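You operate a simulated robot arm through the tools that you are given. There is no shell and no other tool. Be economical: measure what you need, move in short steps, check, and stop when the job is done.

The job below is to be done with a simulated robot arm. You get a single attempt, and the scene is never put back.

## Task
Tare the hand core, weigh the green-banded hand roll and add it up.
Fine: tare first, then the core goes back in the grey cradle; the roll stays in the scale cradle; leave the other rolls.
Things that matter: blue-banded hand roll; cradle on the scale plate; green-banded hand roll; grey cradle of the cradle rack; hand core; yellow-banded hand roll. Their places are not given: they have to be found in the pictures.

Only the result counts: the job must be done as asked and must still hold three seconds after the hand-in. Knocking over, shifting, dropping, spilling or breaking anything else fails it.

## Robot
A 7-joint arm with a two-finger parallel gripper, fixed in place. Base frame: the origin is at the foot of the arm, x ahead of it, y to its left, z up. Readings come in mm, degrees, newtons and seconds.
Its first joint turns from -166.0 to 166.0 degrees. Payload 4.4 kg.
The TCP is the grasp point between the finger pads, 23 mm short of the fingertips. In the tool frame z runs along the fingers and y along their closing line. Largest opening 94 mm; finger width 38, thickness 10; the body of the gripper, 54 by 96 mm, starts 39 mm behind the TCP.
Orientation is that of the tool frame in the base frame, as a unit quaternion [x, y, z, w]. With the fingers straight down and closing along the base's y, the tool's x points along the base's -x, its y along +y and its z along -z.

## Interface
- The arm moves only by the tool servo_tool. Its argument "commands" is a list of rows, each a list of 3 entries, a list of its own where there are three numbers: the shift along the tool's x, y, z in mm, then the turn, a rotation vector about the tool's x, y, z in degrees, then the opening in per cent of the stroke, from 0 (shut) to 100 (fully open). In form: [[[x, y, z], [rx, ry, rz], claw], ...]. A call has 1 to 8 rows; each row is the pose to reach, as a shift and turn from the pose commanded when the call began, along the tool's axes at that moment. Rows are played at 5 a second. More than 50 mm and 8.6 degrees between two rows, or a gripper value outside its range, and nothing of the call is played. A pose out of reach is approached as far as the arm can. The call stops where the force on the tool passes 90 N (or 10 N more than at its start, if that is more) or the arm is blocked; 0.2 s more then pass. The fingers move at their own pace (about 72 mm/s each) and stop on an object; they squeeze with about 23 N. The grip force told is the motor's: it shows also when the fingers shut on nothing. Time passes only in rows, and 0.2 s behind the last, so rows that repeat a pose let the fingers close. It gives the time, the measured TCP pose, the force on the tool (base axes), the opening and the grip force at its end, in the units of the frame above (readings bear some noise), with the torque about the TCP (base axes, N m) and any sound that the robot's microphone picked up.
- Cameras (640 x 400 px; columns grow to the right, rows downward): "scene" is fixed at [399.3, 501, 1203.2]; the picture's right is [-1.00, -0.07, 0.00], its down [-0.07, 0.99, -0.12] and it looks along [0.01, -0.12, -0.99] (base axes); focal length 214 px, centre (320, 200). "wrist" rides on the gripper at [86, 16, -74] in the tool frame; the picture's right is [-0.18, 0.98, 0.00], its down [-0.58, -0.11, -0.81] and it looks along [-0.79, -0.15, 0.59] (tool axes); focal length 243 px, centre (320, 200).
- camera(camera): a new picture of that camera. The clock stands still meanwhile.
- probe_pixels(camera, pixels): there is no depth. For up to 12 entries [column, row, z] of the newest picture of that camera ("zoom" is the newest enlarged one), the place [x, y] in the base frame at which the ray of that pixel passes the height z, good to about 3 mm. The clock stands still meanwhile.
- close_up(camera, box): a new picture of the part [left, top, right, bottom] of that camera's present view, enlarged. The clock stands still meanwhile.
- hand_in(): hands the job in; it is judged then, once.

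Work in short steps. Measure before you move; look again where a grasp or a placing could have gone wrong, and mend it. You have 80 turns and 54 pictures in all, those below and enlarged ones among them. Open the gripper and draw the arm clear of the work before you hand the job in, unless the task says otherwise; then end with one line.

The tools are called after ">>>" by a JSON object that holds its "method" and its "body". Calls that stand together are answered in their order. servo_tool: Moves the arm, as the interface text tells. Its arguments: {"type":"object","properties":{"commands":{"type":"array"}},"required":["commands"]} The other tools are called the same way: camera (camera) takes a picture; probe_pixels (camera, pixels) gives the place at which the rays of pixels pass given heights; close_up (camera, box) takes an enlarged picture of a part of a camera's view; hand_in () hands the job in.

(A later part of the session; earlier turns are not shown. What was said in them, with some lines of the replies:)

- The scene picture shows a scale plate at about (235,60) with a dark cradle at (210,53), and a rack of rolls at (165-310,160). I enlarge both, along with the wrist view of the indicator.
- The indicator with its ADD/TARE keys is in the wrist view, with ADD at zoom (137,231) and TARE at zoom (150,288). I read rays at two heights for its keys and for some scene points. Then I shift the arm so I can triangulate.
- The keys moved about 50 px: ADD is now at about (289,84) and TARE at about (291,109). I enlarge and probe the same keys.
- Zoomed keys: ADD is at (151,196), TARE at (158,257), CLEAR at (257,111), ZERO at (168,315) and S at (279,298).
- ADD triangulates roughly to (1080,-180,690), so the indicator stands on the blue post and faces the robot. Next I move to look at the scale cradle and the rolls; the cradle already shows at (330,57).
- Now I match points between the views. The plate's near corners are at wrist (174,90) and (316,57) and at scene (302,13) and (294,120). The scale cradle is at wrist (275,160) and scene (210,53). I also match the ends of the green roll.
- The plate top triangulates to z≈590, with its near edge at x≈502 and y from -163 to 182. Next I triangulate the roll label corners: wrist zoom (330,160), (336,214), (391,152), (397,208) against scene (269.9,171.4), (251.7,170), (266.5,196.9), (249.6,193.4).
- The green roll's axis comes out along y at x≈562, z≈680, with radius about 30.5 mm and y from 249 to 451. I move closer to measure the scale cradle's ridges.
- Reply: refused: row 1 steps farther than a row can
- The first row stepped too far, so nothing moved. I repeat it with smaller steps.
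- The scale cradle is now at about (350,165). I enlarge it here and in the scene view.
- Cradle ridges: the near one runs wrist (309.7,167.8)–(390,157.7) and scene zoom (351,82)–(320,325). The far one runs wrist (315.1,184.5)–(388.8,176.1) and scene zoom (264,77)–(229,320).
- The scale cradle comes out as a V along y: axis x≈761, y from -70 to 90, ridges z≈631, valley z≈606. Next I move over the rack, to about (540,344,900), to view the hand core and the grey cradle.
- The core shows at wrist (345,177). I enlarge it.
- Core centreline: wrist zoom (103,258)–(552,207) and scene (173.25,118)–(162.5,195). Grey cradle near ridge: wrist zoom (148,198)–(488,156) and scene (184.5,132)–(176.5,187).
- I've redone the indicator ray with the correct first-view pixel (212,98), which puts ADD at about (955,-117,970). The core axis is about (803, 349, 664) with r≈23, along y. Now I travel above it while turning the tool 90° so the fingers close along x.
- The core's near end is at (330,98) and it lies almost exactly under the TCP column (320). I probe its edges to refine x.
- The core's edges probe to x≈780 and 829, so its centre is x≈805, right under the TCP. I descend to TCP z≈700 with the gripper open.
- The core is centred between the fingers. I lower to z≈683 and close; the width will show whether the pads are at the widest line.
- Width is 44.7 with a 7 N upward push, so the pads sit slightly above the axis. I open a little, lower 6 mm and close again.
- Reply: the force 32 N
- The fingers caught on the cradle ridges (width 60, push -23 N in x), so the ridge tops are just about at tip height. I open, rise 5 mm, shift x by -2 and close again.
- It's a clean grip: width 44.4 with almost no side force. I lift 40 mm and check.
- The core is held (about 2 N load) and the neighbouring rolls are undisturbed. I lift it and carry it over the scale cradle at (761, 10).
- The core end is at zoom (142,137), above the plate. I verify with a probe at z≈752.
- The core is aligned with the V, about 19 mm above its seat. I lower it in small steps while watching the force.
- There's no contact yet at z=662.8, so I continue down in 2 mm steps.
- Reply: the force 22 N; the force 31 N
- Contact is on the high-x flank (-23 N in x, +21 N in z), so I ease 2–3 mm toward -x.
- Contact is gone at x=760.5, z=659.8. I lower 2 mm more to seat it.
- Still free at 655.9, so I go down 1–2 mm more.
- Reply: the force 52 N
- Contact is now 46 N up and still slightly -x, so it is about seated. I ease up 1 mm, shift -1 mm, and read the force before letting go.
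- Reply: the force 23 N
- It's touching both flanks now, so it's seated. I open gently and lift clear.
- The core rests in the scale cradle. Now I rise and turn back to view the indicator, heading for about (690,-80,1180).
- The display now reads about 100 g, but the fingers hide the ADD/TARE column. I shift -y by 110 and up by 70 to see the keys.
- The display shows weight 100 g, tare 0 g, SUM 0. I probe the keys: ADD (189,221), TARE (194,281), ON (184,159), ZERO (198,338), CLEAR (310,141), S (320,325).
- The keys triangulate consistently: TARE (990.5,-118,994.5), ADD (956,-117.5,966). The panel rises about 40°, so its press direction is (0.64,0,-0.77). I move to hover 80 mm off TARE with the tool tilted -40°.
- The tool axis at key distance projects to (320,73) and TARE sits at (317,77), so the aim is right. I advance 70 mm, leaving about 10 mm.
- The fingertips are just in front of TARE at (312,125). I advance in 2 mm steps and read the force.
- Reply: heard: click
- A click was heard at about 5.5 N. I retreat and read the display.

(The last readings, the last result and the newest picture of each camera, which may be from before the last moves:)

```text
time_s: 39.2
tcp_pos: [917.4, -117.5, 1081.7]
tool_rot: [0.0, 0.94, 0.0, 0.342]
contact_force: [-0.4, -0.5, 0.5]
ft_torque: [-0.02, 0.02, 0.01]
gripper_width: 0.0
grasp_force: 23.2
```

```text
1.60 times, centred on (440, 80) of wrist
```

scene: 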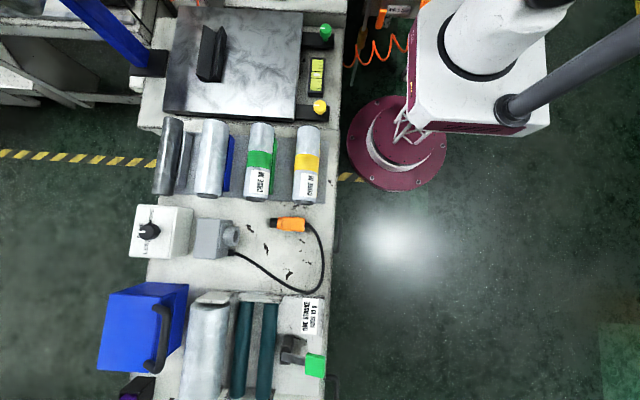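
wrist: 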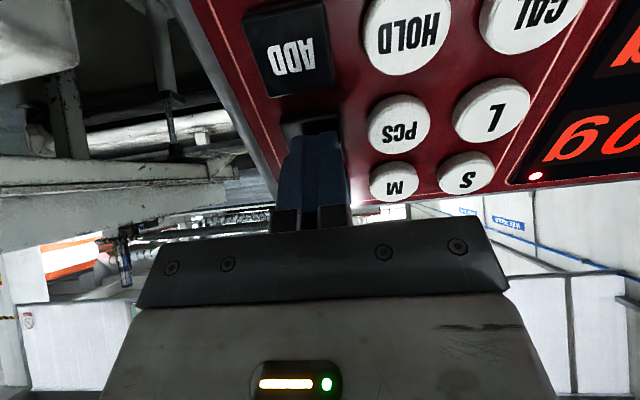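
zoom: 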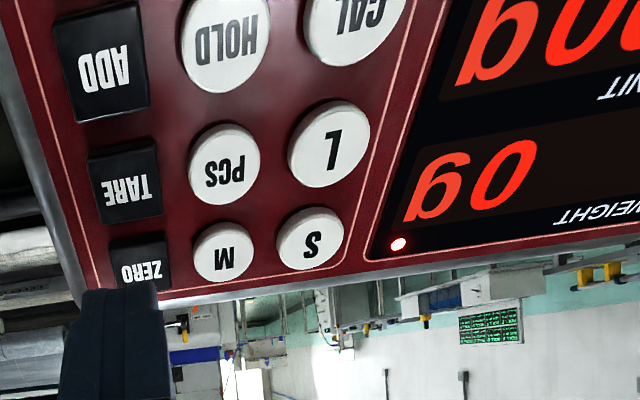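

Tare took: the weight display reads 0 g. I back away, untilt, and return above the core.

>>> {"method": "servo_tool", "body": {"commands": [[[15, 9.5, -28], [0, 6.7, 0], 20], [[30, 19, -56], [0, 13.4, 0], 40], [[45, 28, -84], [0, 20, 0], 60], [[61, 38, -111], [0, 26.7, 0], 80], [[76, 47, -139], [0, 33.4, 0], 90], [[91, 57, -167], [0, 40, 0], 100], [[91, 57, -167], [0, 40, 0], 100]]}}

>>> {"method": "servo_tool", "body": {"commands": [[[-2.5, 9, 37], [0, 0, 8], 100], [[-5, 18, 75], [0, 0, 16], 100], [[-7.5, 27, 112], [0, 0, 24], 100], [[-10, 35, 150], [0, 0, 32], 100], [[-12.5, 44, 187], [0, 0, 40], 100], [[-15, 53, 225], [0, 0, 48], 100], [[-17.5, 62, 262], [0, 0, 56], 100], [[-20, 71, 300], [0, 0, 64], 100]]}}

>>> {"method": "servo_tool", "body": {"commands": [[[0, 0, 0], [0, 0, 8], 100], [[0, 0, 0], [0, 0, 16], 100], [[0, 0, 0], [0, 0, 24], 100], [[0, 0, 0], [0, 0, 26], 100], [[0, 0, 0], [0, 0, 26], 100]]}}

```text
time_s: 40.8
tcp_pos: [741.0, -58.1, 1149.7]
tool_rot: [0.001, 1.0, 0.0, -0.001]
contact_force: [-0.7, -0.1, -0.3]
ft_torque: [0.01, 0.01, 0.01]
gripper_width: 93.9
grasp_force: 0.0
```

```text
time_s: 42.6
tcp_pos: [759.0, 13.2, 849.9]
tool_rot: [0.53, 0.848, 0.0, 0.001]
contact_force: [0.4, 0.1, 0.7]
ft_torque: [0.02, -0.01, -0.01]
gripper_width: 93.9
grasp_force: 0.0
```

```text
time_s: 43.8
tcp_pos: [760.1, 11.4, 850.5]
tool_rot: [0.707, 0.707, 0.0, 0.0]
contact_force: [-0.4, 0.1, 0.7]
ft_torque: [-0.02, 0.02, 0.02]
gripper_width: 94.0
grasp_force: 0.0
```

I'm above the core at (760,11,850). I descend to z≈657, just above the release height, and close.

>>> {"method": "servo_tool", "body": {"commands": [[[0, 0, 45], [0, 0, 0], 100], [[0, 0, 90], [0, 0, 0], 100], [[0, 0, 135], [0, 0, 0], 100], [[0, 0, 170], [0, 0, 0], 100], [[0, 0, 186], [0, 0, 0], 100], [[0, 0, 193], [0, 0, 0], 100], [[0, 0, 193], [0, 0, 0], 100]]}}

>>> {"method": "servo_tool", "body": {"commands": [[[0, 0, 0], [0, 0, 0], 60], [[0, 0, 0], [0, 0, 0], 50], [[0, 0, 0], [0, 0, 0], 35], [[0, 0, 0], [0, 0, 0], 35], [[0, 0, 0], [0, 0, 0], 35]]}}

```text
time_s: 45.4
tcp_pos: [761.6, 10.4, 658.3]
tool_rot: [0.707, 0.707, 0.0, 0.0]
contact_force: [0.2, 0.8, 0.2]
ft_torque: [-0.03, -0.02, 0.03]
gripper_width: 93.6
grasp_force: 0.1
```

```text
time_s: 46.6
tcp_pos: [760.4, 10.2, 656.8]
tool_rot: [0.707, 0.707, 0.0, -0.001]
contact_force: [-43.7, 0.0, 20.8]
ft_torque: [-0.01, 1.14, 0.0]
gripper_width: 44.9
grasp_force: 23.2
```

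It's gripped at 44.9 mm, but the -44 N in x means the core sits a few mm toward -x. I relax in that direction before lifting.

>>> {"method": "servo_tool", "body": {"commands": [[[0, -1, 0], [0, 0, 0], 35], [[0, -2, 0], [0, 0, 0], 35], [[0, -3, 0], [0, 0, 0], 35], [[0, -3, 0], [0, 0, 0], 35]]}}

```text
time_s: 47.6
tcp_pos: [758.9, 11.7, 657.7]
tool_rot: [0.707, 0.707, 0.0, 0.001]
contact_force: [3.6, -0.1, 0.2]
ft_torque: [-0.04, -0.03, 0.0]
gripper_width: 44.6
grasp_force: 22.7
```

Balanced now. I lift and carry the core back above the grey cradle, toward (802.6, 346.5, 773).

>>> {"method": "servo_tool", "body": {"commands": [[[0, 0, -10], [0, 0, 0], 35], [[0, 0, -40], [0, 0, 0], 35], [[0, 0, -80], [0, 0, 0], 35], [[0, 0, -115], [0, 0, 0], 35], [[0, 0, -115], [0, 0, 0], 35]]}}

>>> {"method": "servo_tool", "body": {"commands": [[[42, 5.5, 0], [0, 0, 0], 35], [[84, 11, 0], [0, 0, 0], 35], [[126, 16.5, 0], [0, 0, 0], 35], [[168, 22, 0], [0, 0, 0], 35], [[210, 27.5, 0], [0, 0, 0], 35], [[252, 33, 0], [0, 0, 0], 35], [[294, 38.5, 0], [0, 0, 0], 35], [[335.5, 44, 0], [0, 0, 0], 35]]}}

>>> {"method": "servo_tool", "body": {"commands": [[[0, 0, 0], [0, 0, 0], 35], [[0, 0, 0], [0, 0, 0], 35]]}}

>>> {"method": "close_up", "body": {"camera": "scene", "box": [130, 70, 350, 207]}}

```text
time_s: 48.8
tcp_pos: [761.2, 13.0, 770.0]
tool_rot: [0.707, 0.707, 0.0, 0.0]
contact_force: [-0.2, -0.4, -1.1]
ft_torque: [0.0, 0.02, 0.01]
gripper_width: 44.4
grasp_force: 22.8
```

```text
time_s: 50.6
tcp_pos: [801.6, 343.2, 771.6]
tool_rot: [0.708, 0.707, -0.001, 0.0]
contact_force: [0.2, -0.4, -1.5]
ft_torque: [-0.02, -0.03, 0.0]
gripper_width: 44.4
grasp_force: 23.0
```

```text
time_s: 51.2
tcp_pos: [804.0, 342.5, 770.4]
tool_rot: [0.707, 0.707, 0.0, 0.0]
contact_force: [-0.2, -0.4, -0.7]
ft_torque: [-0.04, 0.02, -0.01]
gripper_width: 44.6
grasp_force: 23.5
```

```text
2.91 times, centred on (240, 138) of scene
```

zoom: 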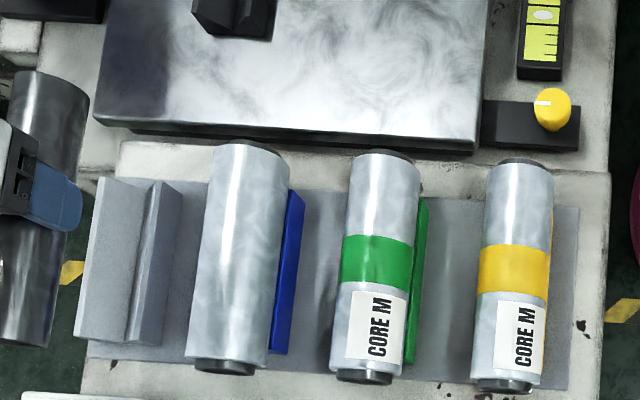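

y reads about 343, so I add 4 mm. I lower toward the grey cradle, stopping at about 691.

>>> {"method": "servo_tool", "body": {"commands": [[[4, 0, 30], [0, 0, 0], 35], [[4, 0, 55], [0, 0, 0], 35], [[4, 0, 72], [0, 0, 0], 35], [[4, 0, 80], [0, 0, 0], 35], [[4, 0, 80], [0, 0, 0], 35]]}}

>>> {"method": "servo_tool", "body": {"commands": [[[0, 0, 1], [0, 0, 0], 35], [[0, 0, 2], [0, 0, 0], 35], [[0, 0, 3], [0, 0, 0], 35], [[0, 0, 3], [0, 0, 0], 35]]}}

```text
time_s: 52.4
tcp_pos: [804.2, 350.9, 691.9]
tool_rot: [0.707, 0.707, 0.0, 0.0]
contact_force: [1.0, -0.7, -1.1]
ft_torque: [0.03, 0.01, -0.01]
gripper_width: 44.4
grasp_force: 23.4
```

```text
time_s: 53.4
tcp_pos: [803.0, 350.5, 688.4]
tool_rot: [0.707, 0.707, 0.0, -0.001]
contact_force: [0.5, 0.9, -1.6]
ft_torque: [0.0, -0.01, 0.02]
gripper_width: 44.5
grasp_force: 23.1
```

Still free at 688. I lower a little more.

>>> {"method": "servo_tool", "body": {"commands": [[[-2, 0, 1], [0, 0, 0], 35], [[-2, 0, 2], [0, 0, 0], 35], [[-2, 0, 2], [0, 0, 0], 35]]}}

>>> {"method": "servo_tool", "body": {"commands": [[[0, 0, 1], [0, 0, 0], 35], [[0, 0, 1], [0, 0, 0], 35]]}}

```text
time_s: 54.2
tcp_pos: [801.2, 347.4, 686.4]
tool_rot: [0.707, 0.707, 0.0, -0.001]
contact_force: [-0.9, -0.3, -1.4]
ft_torque: [0.0, 0.01, 0.03]
gripper_width: 44.3
grasp_force: 23.0
```

```text
time_s: 54.8
tcp_pos: [802.9, 347.1, 686.7]
tool_rot: [0.707, 0.707, 0.0, 0.0]
contact_force: [0.5, 0.3, -0.8]
ft_torque: [-0.02, 0.01, -0.01]
gripper_width: 44.7
grasp_force: 23.2
```

>>> {"method": "servo_tool", "body": {"commands": [[[0, 0, 1], [0, 0, 0], 35], [[0, 0, 2], [0, 0, 0], 35], [[0, 0, 2], [0, 0, 0], 35]]}}

```text
time_s: 55.6
tcp_pos: [801.8, 348.1, 684.2]
tool_rot: [0.707, 0.707, 0.0, 0.001]
contact_force: [0.3, 0.6, -0.7]
ft_torque: [-0.02, 0.0, 0.01]
gripper_width: 44.6
grasp_force: 23.1
```

No contact yet at 684. I take one more small step.

>>> {"method": "servo_tool", "body": {"commands": [[[0, 0, 1], [0, 0, 0], 35], [[0, 0, 1], [0, 0, 0], 35]]}}

```text
time_s: 56.2
tcp_pos: [803.8, 348.4, 684.4]
tool_rot: [0.707, 0.707, 0.0, 0.001]
contact_force: [4.9, 2.4, 5.7]
ft_torque: [0.0, -0.02, 0.04]
gripper_width: 44.3
grasp_force: 23.4
```

Light contact (about 6 N), so it is seated within a millimetre. I open and lift off.

>>> {"method": "servo_tool", "body": {"commands": [[[0, 0.5, 0.5], [0, 0, 0], 35], [[0, 0.5, 0.5], [0, 0, 0], 60], [[0, 0.5, 0.5], [0, 0, 0], 85], [[0, 0.5, -20], [0, 0, 0], 90], [[0, 0.5, -60], [0, 0, 0], 90], [[0, 0.5, -105], [0, 0, 0], 90], [[0, 0.5, -150], [0, 0, 0], 100]]}}

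>>> {"method": "servo_tool", "body": {"commands": [[[0, -40, 0], [0, 0, 0], 100], [[0, -80, 0], [0, 0, 0], 100], [[0, -120, 0], [0, 0, 0], 100], [[0, -160, 0], [0, 0, 0], 100], [[0, -200, 0], [0, 0, 0], 100], [[0, -241, 0], [0, 0, 0], 100], [[0, -241, 0], [0, 0, 0], 100]]}}

>>> {"method": "camera", "body": {"camera": "wrist"}}

>>> {"method": "close_up", "body": {"camera": "scene", "box": [130, 70, 350, 207]}}

```text
time_s: 57.8
tcp_pos: [801.7, 348.5, 830.4]
tool_rot: [0.707, 0.708, 0.0, -0.001]
contact_force: [0.3, 0.2, 0.3]
ft_torque: [-0.01, 0.01, -0.01]
gripper_width: 94.1
grasp_force: 0.0
```

```text
time_s: 59.4
tcp_pos: [563.0, 344.4, 832.1]
tool_rot: [0.707, 0.708, 0.0, 0.001]
contact_force: [-0.5, 0.9, 0.0]
ft_torque: [-0.01, 0.0, -0.03]
gripper_width: 94.0
grasp_force: 0.0
```

```text
17 pictures are left
```

wrist: 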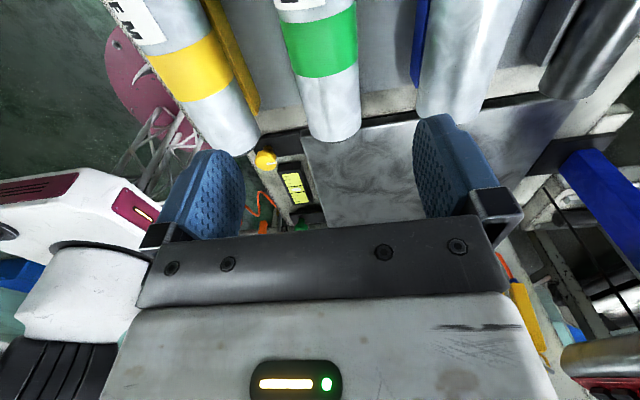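

```text
2.91 times, centred on (240, 138) of scene
```

zoom: 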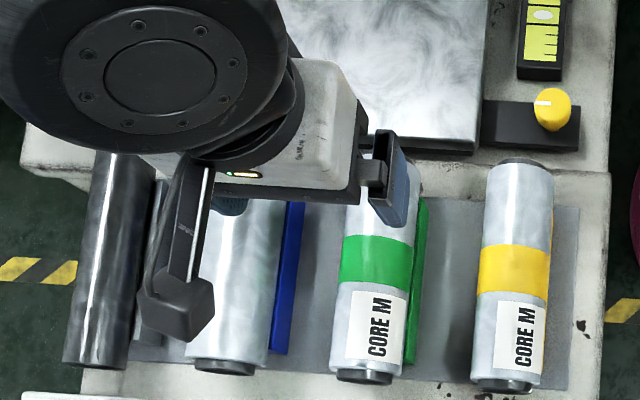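

The core is back in the grey cradle. The green roll spans columns 284–357 at row 41, so it is centred on column 320 beneath the TCP. I probe to confirm.

>>> {"method": "probe_pixels", "body": {"camera": "wrist", "pixels": [[284, 41, 676], [357, 41, 676], [306, 120, 676], [361, 115, 676], [336, 142, 676], [256, 146, 676], [483, 100, 676]]}}

>>> {"method": "servo_tool", "body": {"commands": [[[4, 0, 40], [0, 0, 0], 100], [[6, 0, 80], [0, 0, 0], 100], [[6, 0, 110], [0, 0, 0], 100], [[6, 0, 125], [0, 0, 0], 100], [[6, 0, 125], [0, 0, 0], 100]]}}

>>> {"method": "camera", "body": {"camera": "wrist"}}

```text
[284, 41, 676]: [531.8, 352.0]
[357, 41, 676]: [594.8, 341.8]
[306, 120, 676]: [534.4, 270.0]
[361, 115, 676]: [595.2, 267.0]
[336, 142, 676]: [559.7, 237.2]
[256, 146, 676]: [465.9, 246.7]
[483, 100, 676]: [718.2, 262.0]
```

```text
time_s: 60.6
tcp_pos: [560.8, 354.6, 708.5]
tool_rot: [0.707, 0.708, 0.0, 0.0]
contact_force: [0.3, -0.1, 0.6]
ft_torque: [0.0, -0.03, 0.0]
gripper_width: 94.1
grasp_force: 0.2
```

```text
15 pictures are left
```

wrist: 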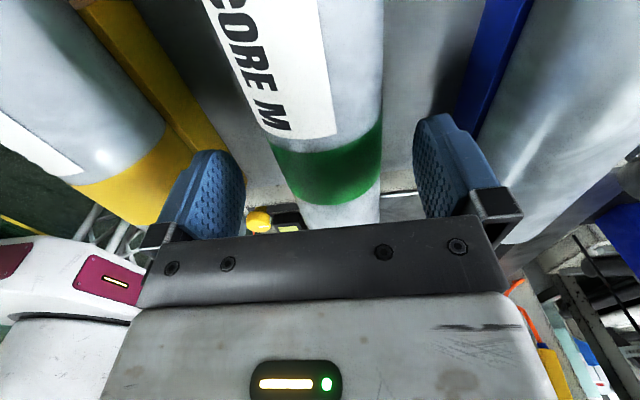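

The roll is centred between the open fingers. I lower to z≈685, with tips clear of the ridges, and close.

>>> {"method": "servo_tool", "body": {"commands": [[[0, 0, 12], [0, 0, 0], 100], [[0, 0, 23], [0, 0, 0], 100], [[0, 0, 23], [0, 0, 0], 85], [[0, 0, 23], [0, 0, 0], 70], [[0, 0, 23], [0, 0, 0], 50], [[0, 0, 23], [0, 0, 0], 50], [[0, 0, 23], [0, 0, 0], 50]]}}

```text
time_s: 62.2
tcp_pos: [563.6, 355.0, 686.7]
tool_rot: [0.707, 0.707, 0.001, 0.0]
contact_force: [37.5, -0.6, 22.0]
ft_torque: [0.04, -0.74, 0.07]
gripper_width: 58.8
grasp_force: 23.1
```

It's gripped at 58.8 mm with a +37 N push in x, so I ease toward +x.

>>> {"method": "servo_tool", "body": {"commands": [[[0, 1, 0], [0, 0, 0], 50], [[0, 2, 0], [0, 0, 0], 50], [[0, 2, 0], [0, 0, 0], 50]]}}

```text
time_s: 63.0
tcp_pos: [564.1, 355.0, 684.2]
tool_rot: [0.707, 0.707, 0.0, 0.0]
contact_force: [34.9, -4.3, 24.3]
ft_torque: [-0.1, -0.67, -0.03]
gripper_width: 58.8
grasp_force: 23.5
```

Little change, so I try another 2 mm.

>>> {"method": "servo_tool", "body": {"commands": [[[0, 1, 0], [0, 0, 0], 50], [[0, 2, 0], [0, 0, 0], 50], [[0, 2, 0], [0, 0, 0], 50]]}}

```text
time_s: 63.8
tcp_pos: [564.6, 354.5, 683.0]
tool_rot: [0.707, 0.707, -0.001, 0.0]
contact_force: [12.9, 7.4, 15.8]
ft_torque: [-0.01, -0.1, 0.15]
gripper_width: 58.8
grasp_force: 22.6
```

The force is falling. I add 1 mm more and lift gently by 40 mm.

>>> {"method": "servo_tool", "body": {"commands": [[[0, 1, 0], [0, 0, 0], 45], [[0, 1, -3], [0, 0, 0], 45], [[0, 1, -10], [0, 0, 0], 45], [[0, 1, -25], [0, 0, 0], 45], [[0, 1, -40], [0, 0, 0], 45], [[0, 1, -40], [0, 0, 0], 45]]}}

>>> {"method": "camera", "body": {"camera": "wrist"}}

>>> {"method": "close_up", "body": {"camera": "scene", "box": [130, 70, 350, 207]}}

```text
time_s: 65.2
tcp_pos: [565.6, 354.8, 724.5]
tool_rot: [0.707, 0.708, 0.0, 0.0]
contact_force: [-0.2, -0.6, -2.9]
ft_torque: [0.01, -0.02, -0.03]
gripper_width: 58.7
grasp_force: 23.0
```

```text
14 pictures are left
```

wrist: 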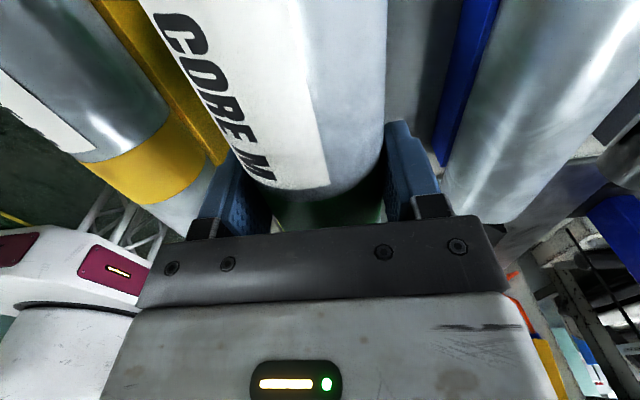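

```text
2.91 times, centred on (240, 138) of scene
```

zoom: 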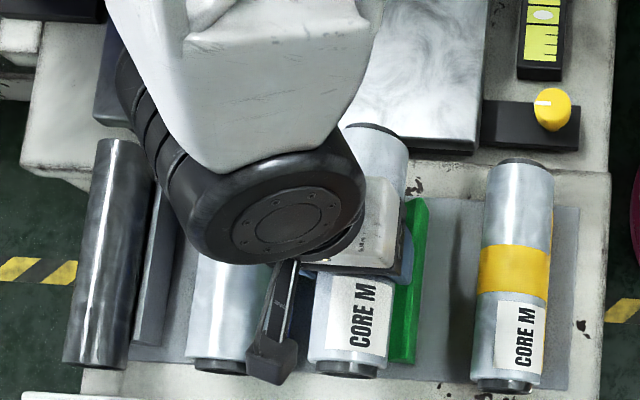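

The green roll is held with a 3 N load and the others are untouched. I raise it by 75 mm and carry it toward the scale cradle.

>>> {"method": "servo_tool", "body": {"commands": [[[0, 0, -40], [0, 0, 0], 45], [[0, 0, -75], [0, 0, 0], 45], [[-42, 24, -75], [0, 0, 0], 45], [[-84, 48, -75], [0, 0, 0], 45], [[-126, 72, -75], [0, 0, 0], 45], [[-168, 96, -75], [0, 0, 0], 45], [[-210, 120, -75], [0, 0, 0], 45], [[-252, 144, -75], [0, 0, 0], 45]]}}

>>> {"method": "servo_tool", "body": {"commands": [[[-42, 24, 0], [0, 0, 0], 45], [[-84, 48, 0], [0, 0, 0], 45], [[-88, 49, 0], [0, 0, 0], 45], [[-88, 49, 0], [0, 0, 0], 45]]}}

```text
time_s: 67.0
tcp_pos: [709.0, 102.6, 801.3]
tool_rot: [0.707, 0.707, 0.001, 0.0]
contact_force: [0.3, 0.6, -2.9]
ft_torque: [0.03, 0.01, -0.01]
gripper_width: 58.6
grasp_force: 22.9
```

```text
time_s: 68.0
tcp_pos: [758.7, 15.1, 801.4]
tool_rot: [0.707, 0.707, 0.0, 0.001]
contact_force: [0.2, 0.1, -3.9]
ft_torque: [-0.01, -0.01, -0.02]
gripper_width: 58.7
grasp_force: 22.5
```

I'm over the cradle at (758.7,15.1). I lower to about 665 and check alignment.

>>> {"method": "servo_tool", "body": {"commands": [[[0, 0, 40], [0, 0, 0], 45], [[0, 0, 80], [0, 0, 0], 45], [[0, 0, 110], [0, 0, 0], 45], [[0, 0, 128], [0, 0, 0], 45], [[0, 0, 136], [0, 0, 0], 45], [[0, 0, 136], [0, 0, 0], 45]]}}

>>> {"method": "close_up", "body": {"camera": "scene", "box": [130, 0, 350, 137]}}

>>> {"method": "servo_tool", "body": {"commands": [[[0, 0, 2], [0, 0, 0], 45], [[0, 0, 4], [0, 0, 0], 45], [[0, 0, 4], [0, 0, 0], 45]]}}

>>> {"method": "servo_tool", "body": {"commands": [[[0, 0, 1], [0, 0, 0], 45], [[0, 0, 2], [0, 0, 0], 45], [[0, 0, 2], [0, 0, 0], 45]]}}

```text
time_s: 69.4
tcp_pos: [758.7, 14.5, 664.3]
tool_rot: [0.707, 0.708, 0.0, 0.001]
contact_force: [1.0, -0.2, -3.2]
ft_torque: [0.03, -0.01, 0.0]
gripper_width: 58.5
grasp_force: 23.7
```

```text
2.91 times, centred on (240, 68) of scene
```

zoom: 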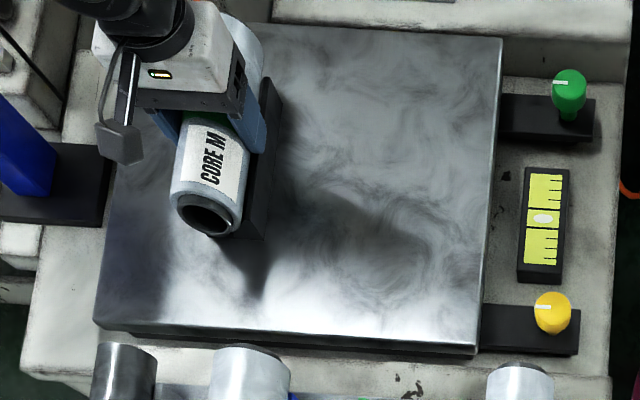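

```text
time_s: 70.2
tcp_pos: [759.7, 14.9, 659.8]
tool_rot: [0.707, 0.707, 0.0, -0.001]
contact_force: [0.1, -0.1, -2.5]
ft_torque: [-0.05, -0.01, 0.02]
gripper_width: 58.6
grasp_force: 23.1
```

```text
time_s: 71.0
tcp_pos: [760.6, 14.9, 658.2]
tool_rot: [0.707, 0.707, 0.001, 0.0]
contact_force: [1.4, 5.8, 12.0]
ft_torque: [-0.29, -0.1, -0.09]
gripper_width: 58.7
grasp_force: 22.9
```

First contact at 658 with almost no side force. I settle 1 mm more and read again.

>>> {"method": "servo_tool", "body": {"commands": [[[0, 0, 1], [0, 0, 0], 45], [[0, 0, 1], [0, 0, 0], 45]]}}

```text
time_s: 71.6
tcp_pos: [759.0, 16.3, 657.0]
tool_rot: [0.707, 0.707, 0.0, 0.0]
contact_force: [-5.2, 2.6, 25.1]
ft_torque: [0.03, 0.2, -0.07]
gripper_width: 59.0
grasp_force: 23.4
```

It's seated evenly (25 N up, little side force). I release and lift.

>>> {"method": "servo_tool", "body": {"commands": [[[0, 0, -0.5], [0, 0, 0], 66], [[0, 0, -0.5], [0, 0, 0], 80], [[0, 0, -0.5], [0, 0, 0], 100], [[0, 0, -0.5], [0, 0, 0], 100], [[0, 0, -25], [0, 0, 0], 100], [[0, 0, -70], [0, 0, 0], 100], [[0, 0, -115], [0, 0, 0], 100], [[0, 0, -160], [0, 0, 0], 100]]}}

>>> {"method": "close_up", "body": {"camera": "scene", "box": [130, 0, 350, 137]}}

```text
time_s: 73.4
tcp_pos: [760.4, 13.3, 815.5]
tool_rot: [0.707, 0.707, -0.001, -0.001]
contact_force: [-0.5, 0.7, -0.3]
ft_torque: [0.0, -0.07, -0.05]
gripper_width: 93.9
grasp_force: 0.1
```

```text
2.91 times, centred on (240, 68) of scene
```

zoom: 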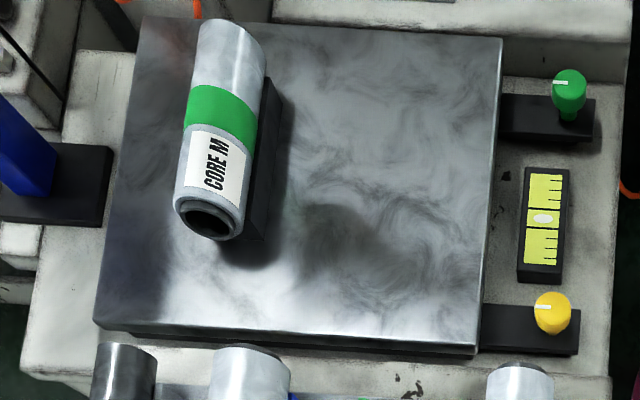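

The green roll rests in the scale cradle. I go back up the same way, turning the tool and shutting the fingers for the ADD key.

>>> {"method": "servo_tool", "body": {"commands": [[[-11, -8, -41], [0, 0, -8], 100], [[-23, -17, -83], [0, 0, -16], 80], [[-34, -25, -124], [0, 0, -24], 60], [[-46, -33, -166], [0, 0, -32], 40], [[-57, -42, -207], [0, 0, -40], 20], [[-69, -50, -249], [0, 0, -48], 0], [[-80, -59, -290], [0, 0, -56], 0], [[-92, -67, -332], [0, 0, -64], 0]]}}

>>> {"method": "servo_tool", "body": {"commands": [[[0, 0, 0], [0, 0, -8], 0], [[0, 0, 0], [0, 0, -16], 0], [[0, 0, 0], [0, 0, -24], 0], [[0, 0, 0], [0, 0, -26], 0], [[0, 0, 0], [0, 0, -26], 0]]}}

>>> {"method": "servo_tool", "body": {"commands": [[[-28, -5.4, 14], [0, -5.7, 0], 0], [[-56, -11, 28], [0, -11.4, 0], 0], [[-84, -16, 43], [0, -17.1, 0], 0], [[-112, -22, 57], [0, -22.9, 0], 0], [[-140, -27, 72], [0, -28.6, 0], 0], [[-168, -33, 87], [0, -34.3, 0], 0], [[-197, -38, 102], [0, -40, 0], 0], [[-197, -38, 102], [0, -40, 0], 0]]}}

>>> {"method": "camera", "body": {"camera": "wrist"}}

```text
time_s: 75.2
tcp_pos: [690.9, -77.4, 1151.4]
tool_rot: [0.223, 0.975, 0.0, 0.0]
contact_force: [0.2, -0.7, -0.5]
ft_torque: [0.01, 0.01, 0.01]
gripper_width: 0.0
grasp_force: 22.8
```

```text
time_s: 76.4
tcp_pos: [692.1, -77.1, 1148.6]
tool_rot: [0.0, 1.0, 0.0, 0.0]
contact_force: [-0.3, -0.8, -1.0]
ft_torque: [-0.02, 0.01, 0.0]
gripper_width: 0.2
grasp_force: 22.7
```

```text
time_s: 78.2
tcp_pos: [889.6, -117.2, 1046.4]
tool_rot: [0.0, 0.94, 0.0, 0.342]
contact_force: [0.1, -0.2, -0.7]
ft_torque: [0.0, 0.02, 0.0]
gripper_width: 0.2
grasp_force: 23.6
```

```text
10 pictures are left
```

wrist: 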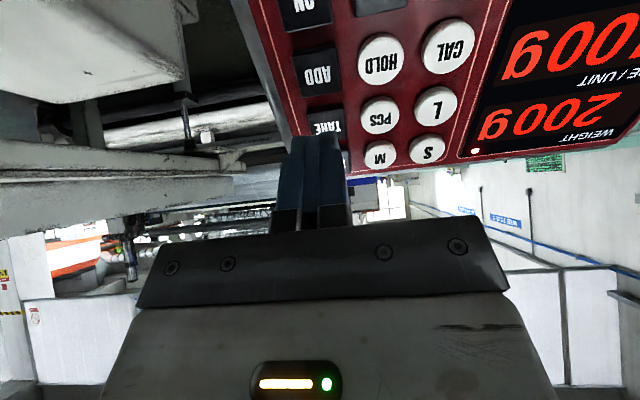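

The weight reads 200 g with tare 100 g, and ADD is at (317,73), right on the tool axis. I advance 70 mm, then in fine steps.

>>> {"method": "servo_tool", "body": {"commands": [[[0, 0, 35], [0, 0, 0], 0], [[0, 0, 60], [0, 0, 0], 0], [[0, 0, 70], [0, 0, 0], 0], [[0, 0, 70], [0, 0, 0], 0]]}}

>>> {"method": "servo_tool", "body": {"commands": [[[0, 0, 3], [0, 0, 0], 0], [[0, 0, 5], [0, 0, 0], 0], [[0, 0, 7], [0, 0, 0], 0]]}}

```text
time_s: 79.2
tcp_pos: [934.2, -115.2, 993.8]
tool_rot: [0.0, 0.94, 0.0, 0.342]
contact_force: [0.4, 0.3, 1.2]
ft_torque: [0.01, 0.0, 0.0]
gripper_width: 0.1
grasp_force: 23.0
```

```text
time_s: 80.0
tcp_pos: [939.2, -114.6, 989.1]
tool_rot: [0.0, 0.94, -0.001, 0.342]
contact_force: [-0.4, 0.3, -0.1]
ft_torque: [0.0, 0.03, 0.01]
gripper_width: 0.0
grasp_force: 23.4
```

There's no contact or click yet, so I go 2–3 mm further.

>>> {"method": "servo_tool", "body": {"commands": [[[0, 0, 2], [0, 0, 0], 0], [[0, 0, 3], [0, 0, 0], 0]]}}

```text
time_s: 80.6
tcp_pos: [940.5, -114.5, 986.1]
tool_rot: [0.0, 0.939, 0.0, 0.343]
contact_force: [-0.1, 1.0, -0.1]
ft_torque: [0.04, -0.03, 0.02]
gripper_width: 0.3
grasp_force: 23.6
```

>>> {"method": "servo_tool", "body": {"commands": [[[0, 0, 1], [0, 0, 0], 0], [[0, 0, 2], [0, 0, 0], 0]]}}

```text
time_s: 81.2
tcp_pos: [942.3, -115.0, 983.9]
tool_rot: [0.0, 0.94, 0.0, 0.342]
contact_force: [-1.3, 0.0, 0.9]
ft_torque: [-0.02, -0.03, -0.01]
gripper_width: 0.0
grasp_force: 22.9
```

Very light contact is starting, so I go 1–2 mm further.

>>> {"method": "servo_tool", "body": {"commands": [[[0, 0, 1], [0, 0, 0], 0], [[0, 0, 2], [0, 0, 0], 0]]}}

```text
time_s: 81.8
tcp_pos: [943.5, -116.0, 982.9]
tool_rot: [0.0, 0.94, 0.0, 0.342]
contact_force: [-3.8, -0.1, 1.7]
ft_torque: [-0.02, 0.02, 0.0]
gripper_width: 0.0
grasp_force: 23.5
heard: click
```

Click. I retreat straight back and read the display.

>>> {"method": "servo_tool", "body": {"commands": [[[0, 0, -15], [0, 0, 0], 0], [[0, 0, -60], [0, 0, 0], 0], [[0, 0, -105], [0, 0, 0], 0], [[0, 0, -150], [0, 0, 0], 0], [[0, 0, -150], [0, 0, 0], 0]]}}

>>> {"method": "camera", "body": {"camera": "wrist"}}

```text
time_s: 83.0
tcp_pos: [847.5, -114.9, 1095.2]
tool_rot: [0.0, 0.94, 0.0, 0.342]
contact_force: [0.5, -0.4, -0.2]
ft_torque: [0.01, -0.02, 0.0]
gripper_width: 0.0
grasp_force: 22.9
```

```text
9 pictures are left
```

wrist: 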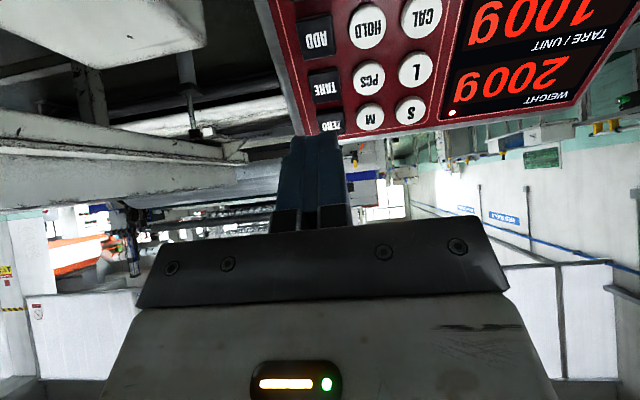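

The third line is out of view. I untilt, open the gripper and draw back to a viewing pose clear of the work.

>>> {"method": "servo_tool", "body": {"commands": [[[15, 3, -28], [0, 6.7, 0], 20], [[30, 6, -56], [0, 13.4, 0], 40], [[45, 9, -84], [0, 20, 0], 60], [[61, 12, -111], [0, 26.7, 0], 80], [[76, 15, -139], [0, 33.4, 0], 100], [[91, 18, -167], [0, 40, 0], 100], [[91, 18, -167], [0, 40, 0], 100]]}}

>>> {"method": "close_up", "body": {"camera": "wrist", "box": [240, 60, 480, 220]}}

>>> {"method": "camera", "body": {"camera": "scene"}}

```text
time_s: 84.6
tcp_pos: [669.5, -93.9, 1166.3]
tool_rot: [0.0, 1.0, -0.001, 0.0]
contact_force: [0.1, 0.6, 0.7]
ft_torque: [0.0, -0.04, 0.0]
gripper_width: 94.2
grasp_force: 0.0
```

```text
2.50 times, centred on (360, 140) of wrist
```

zoom: 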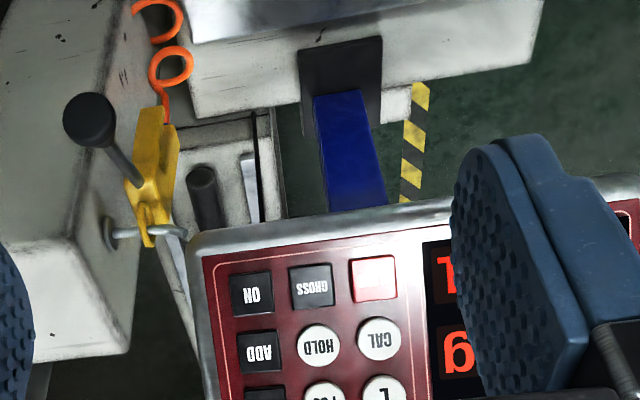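

```text
7 pictures are left
```

scene: 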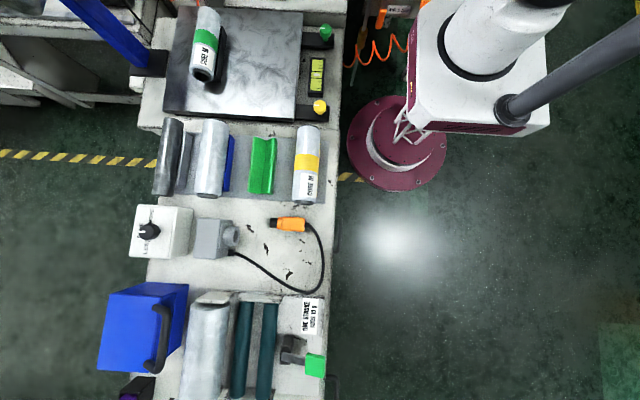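

Everything is in place on the bench. A finger hides the SUM line, which now ends in "1", so I shift +y and up to read it.

>>> {"method": "servo_tool", "body": {"commands": [[[0, 35, -25], [0, 0, 0], 100], [[0, 70, -50], [0, 0, 0], 100], [[0, 105, -75], [0, 0, 0], 100], [[0, 120, -90], [0, 0, 0], 100], [[0, 120, -90], [0, 0, 0], 100]]}}

>>> {"method": "close_up", "body": {"camera": "wrist", "box": [220, 80, 460, 230]}}

```text
time_s: 85.8
tcp_pos: [670.9, 24.1, 1257.1]
tool_rot: [0.0, 1.0, 0.001, 0.0]
contact_force: [0.0, 0.4, -0.8]
ft_torque: [0.0, 0.01, 0.0]
gripper_width: 94.0
grasp_force: 0.0
```

```text
2.67 times, centred on (340, 155) of wrist
```

zoom: 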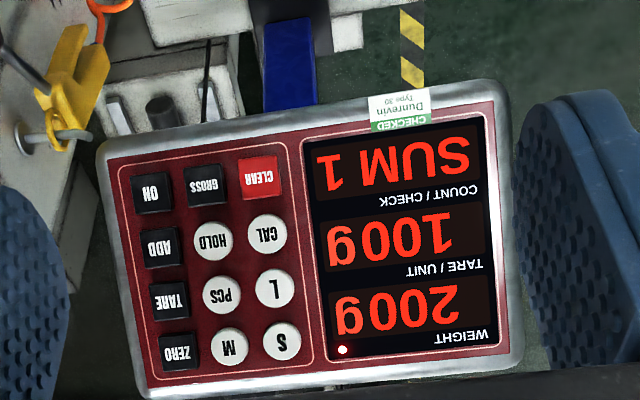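

The display shows weight 200 g, tare 100 g and SUM 1. The core is back in the grey cradle, the green roll is in the scale cradle, and the arm is clear with the gripper open, so I hand in.

>>> {"method": "hand_in", "body": {}}

```text
The job is handed in.
```

The job is handed in: the core is tared at 100 g and back in the grey cradle, and the green-banded roll is weighed at 200 g, added (SUM 1) and still in the scale cradle.
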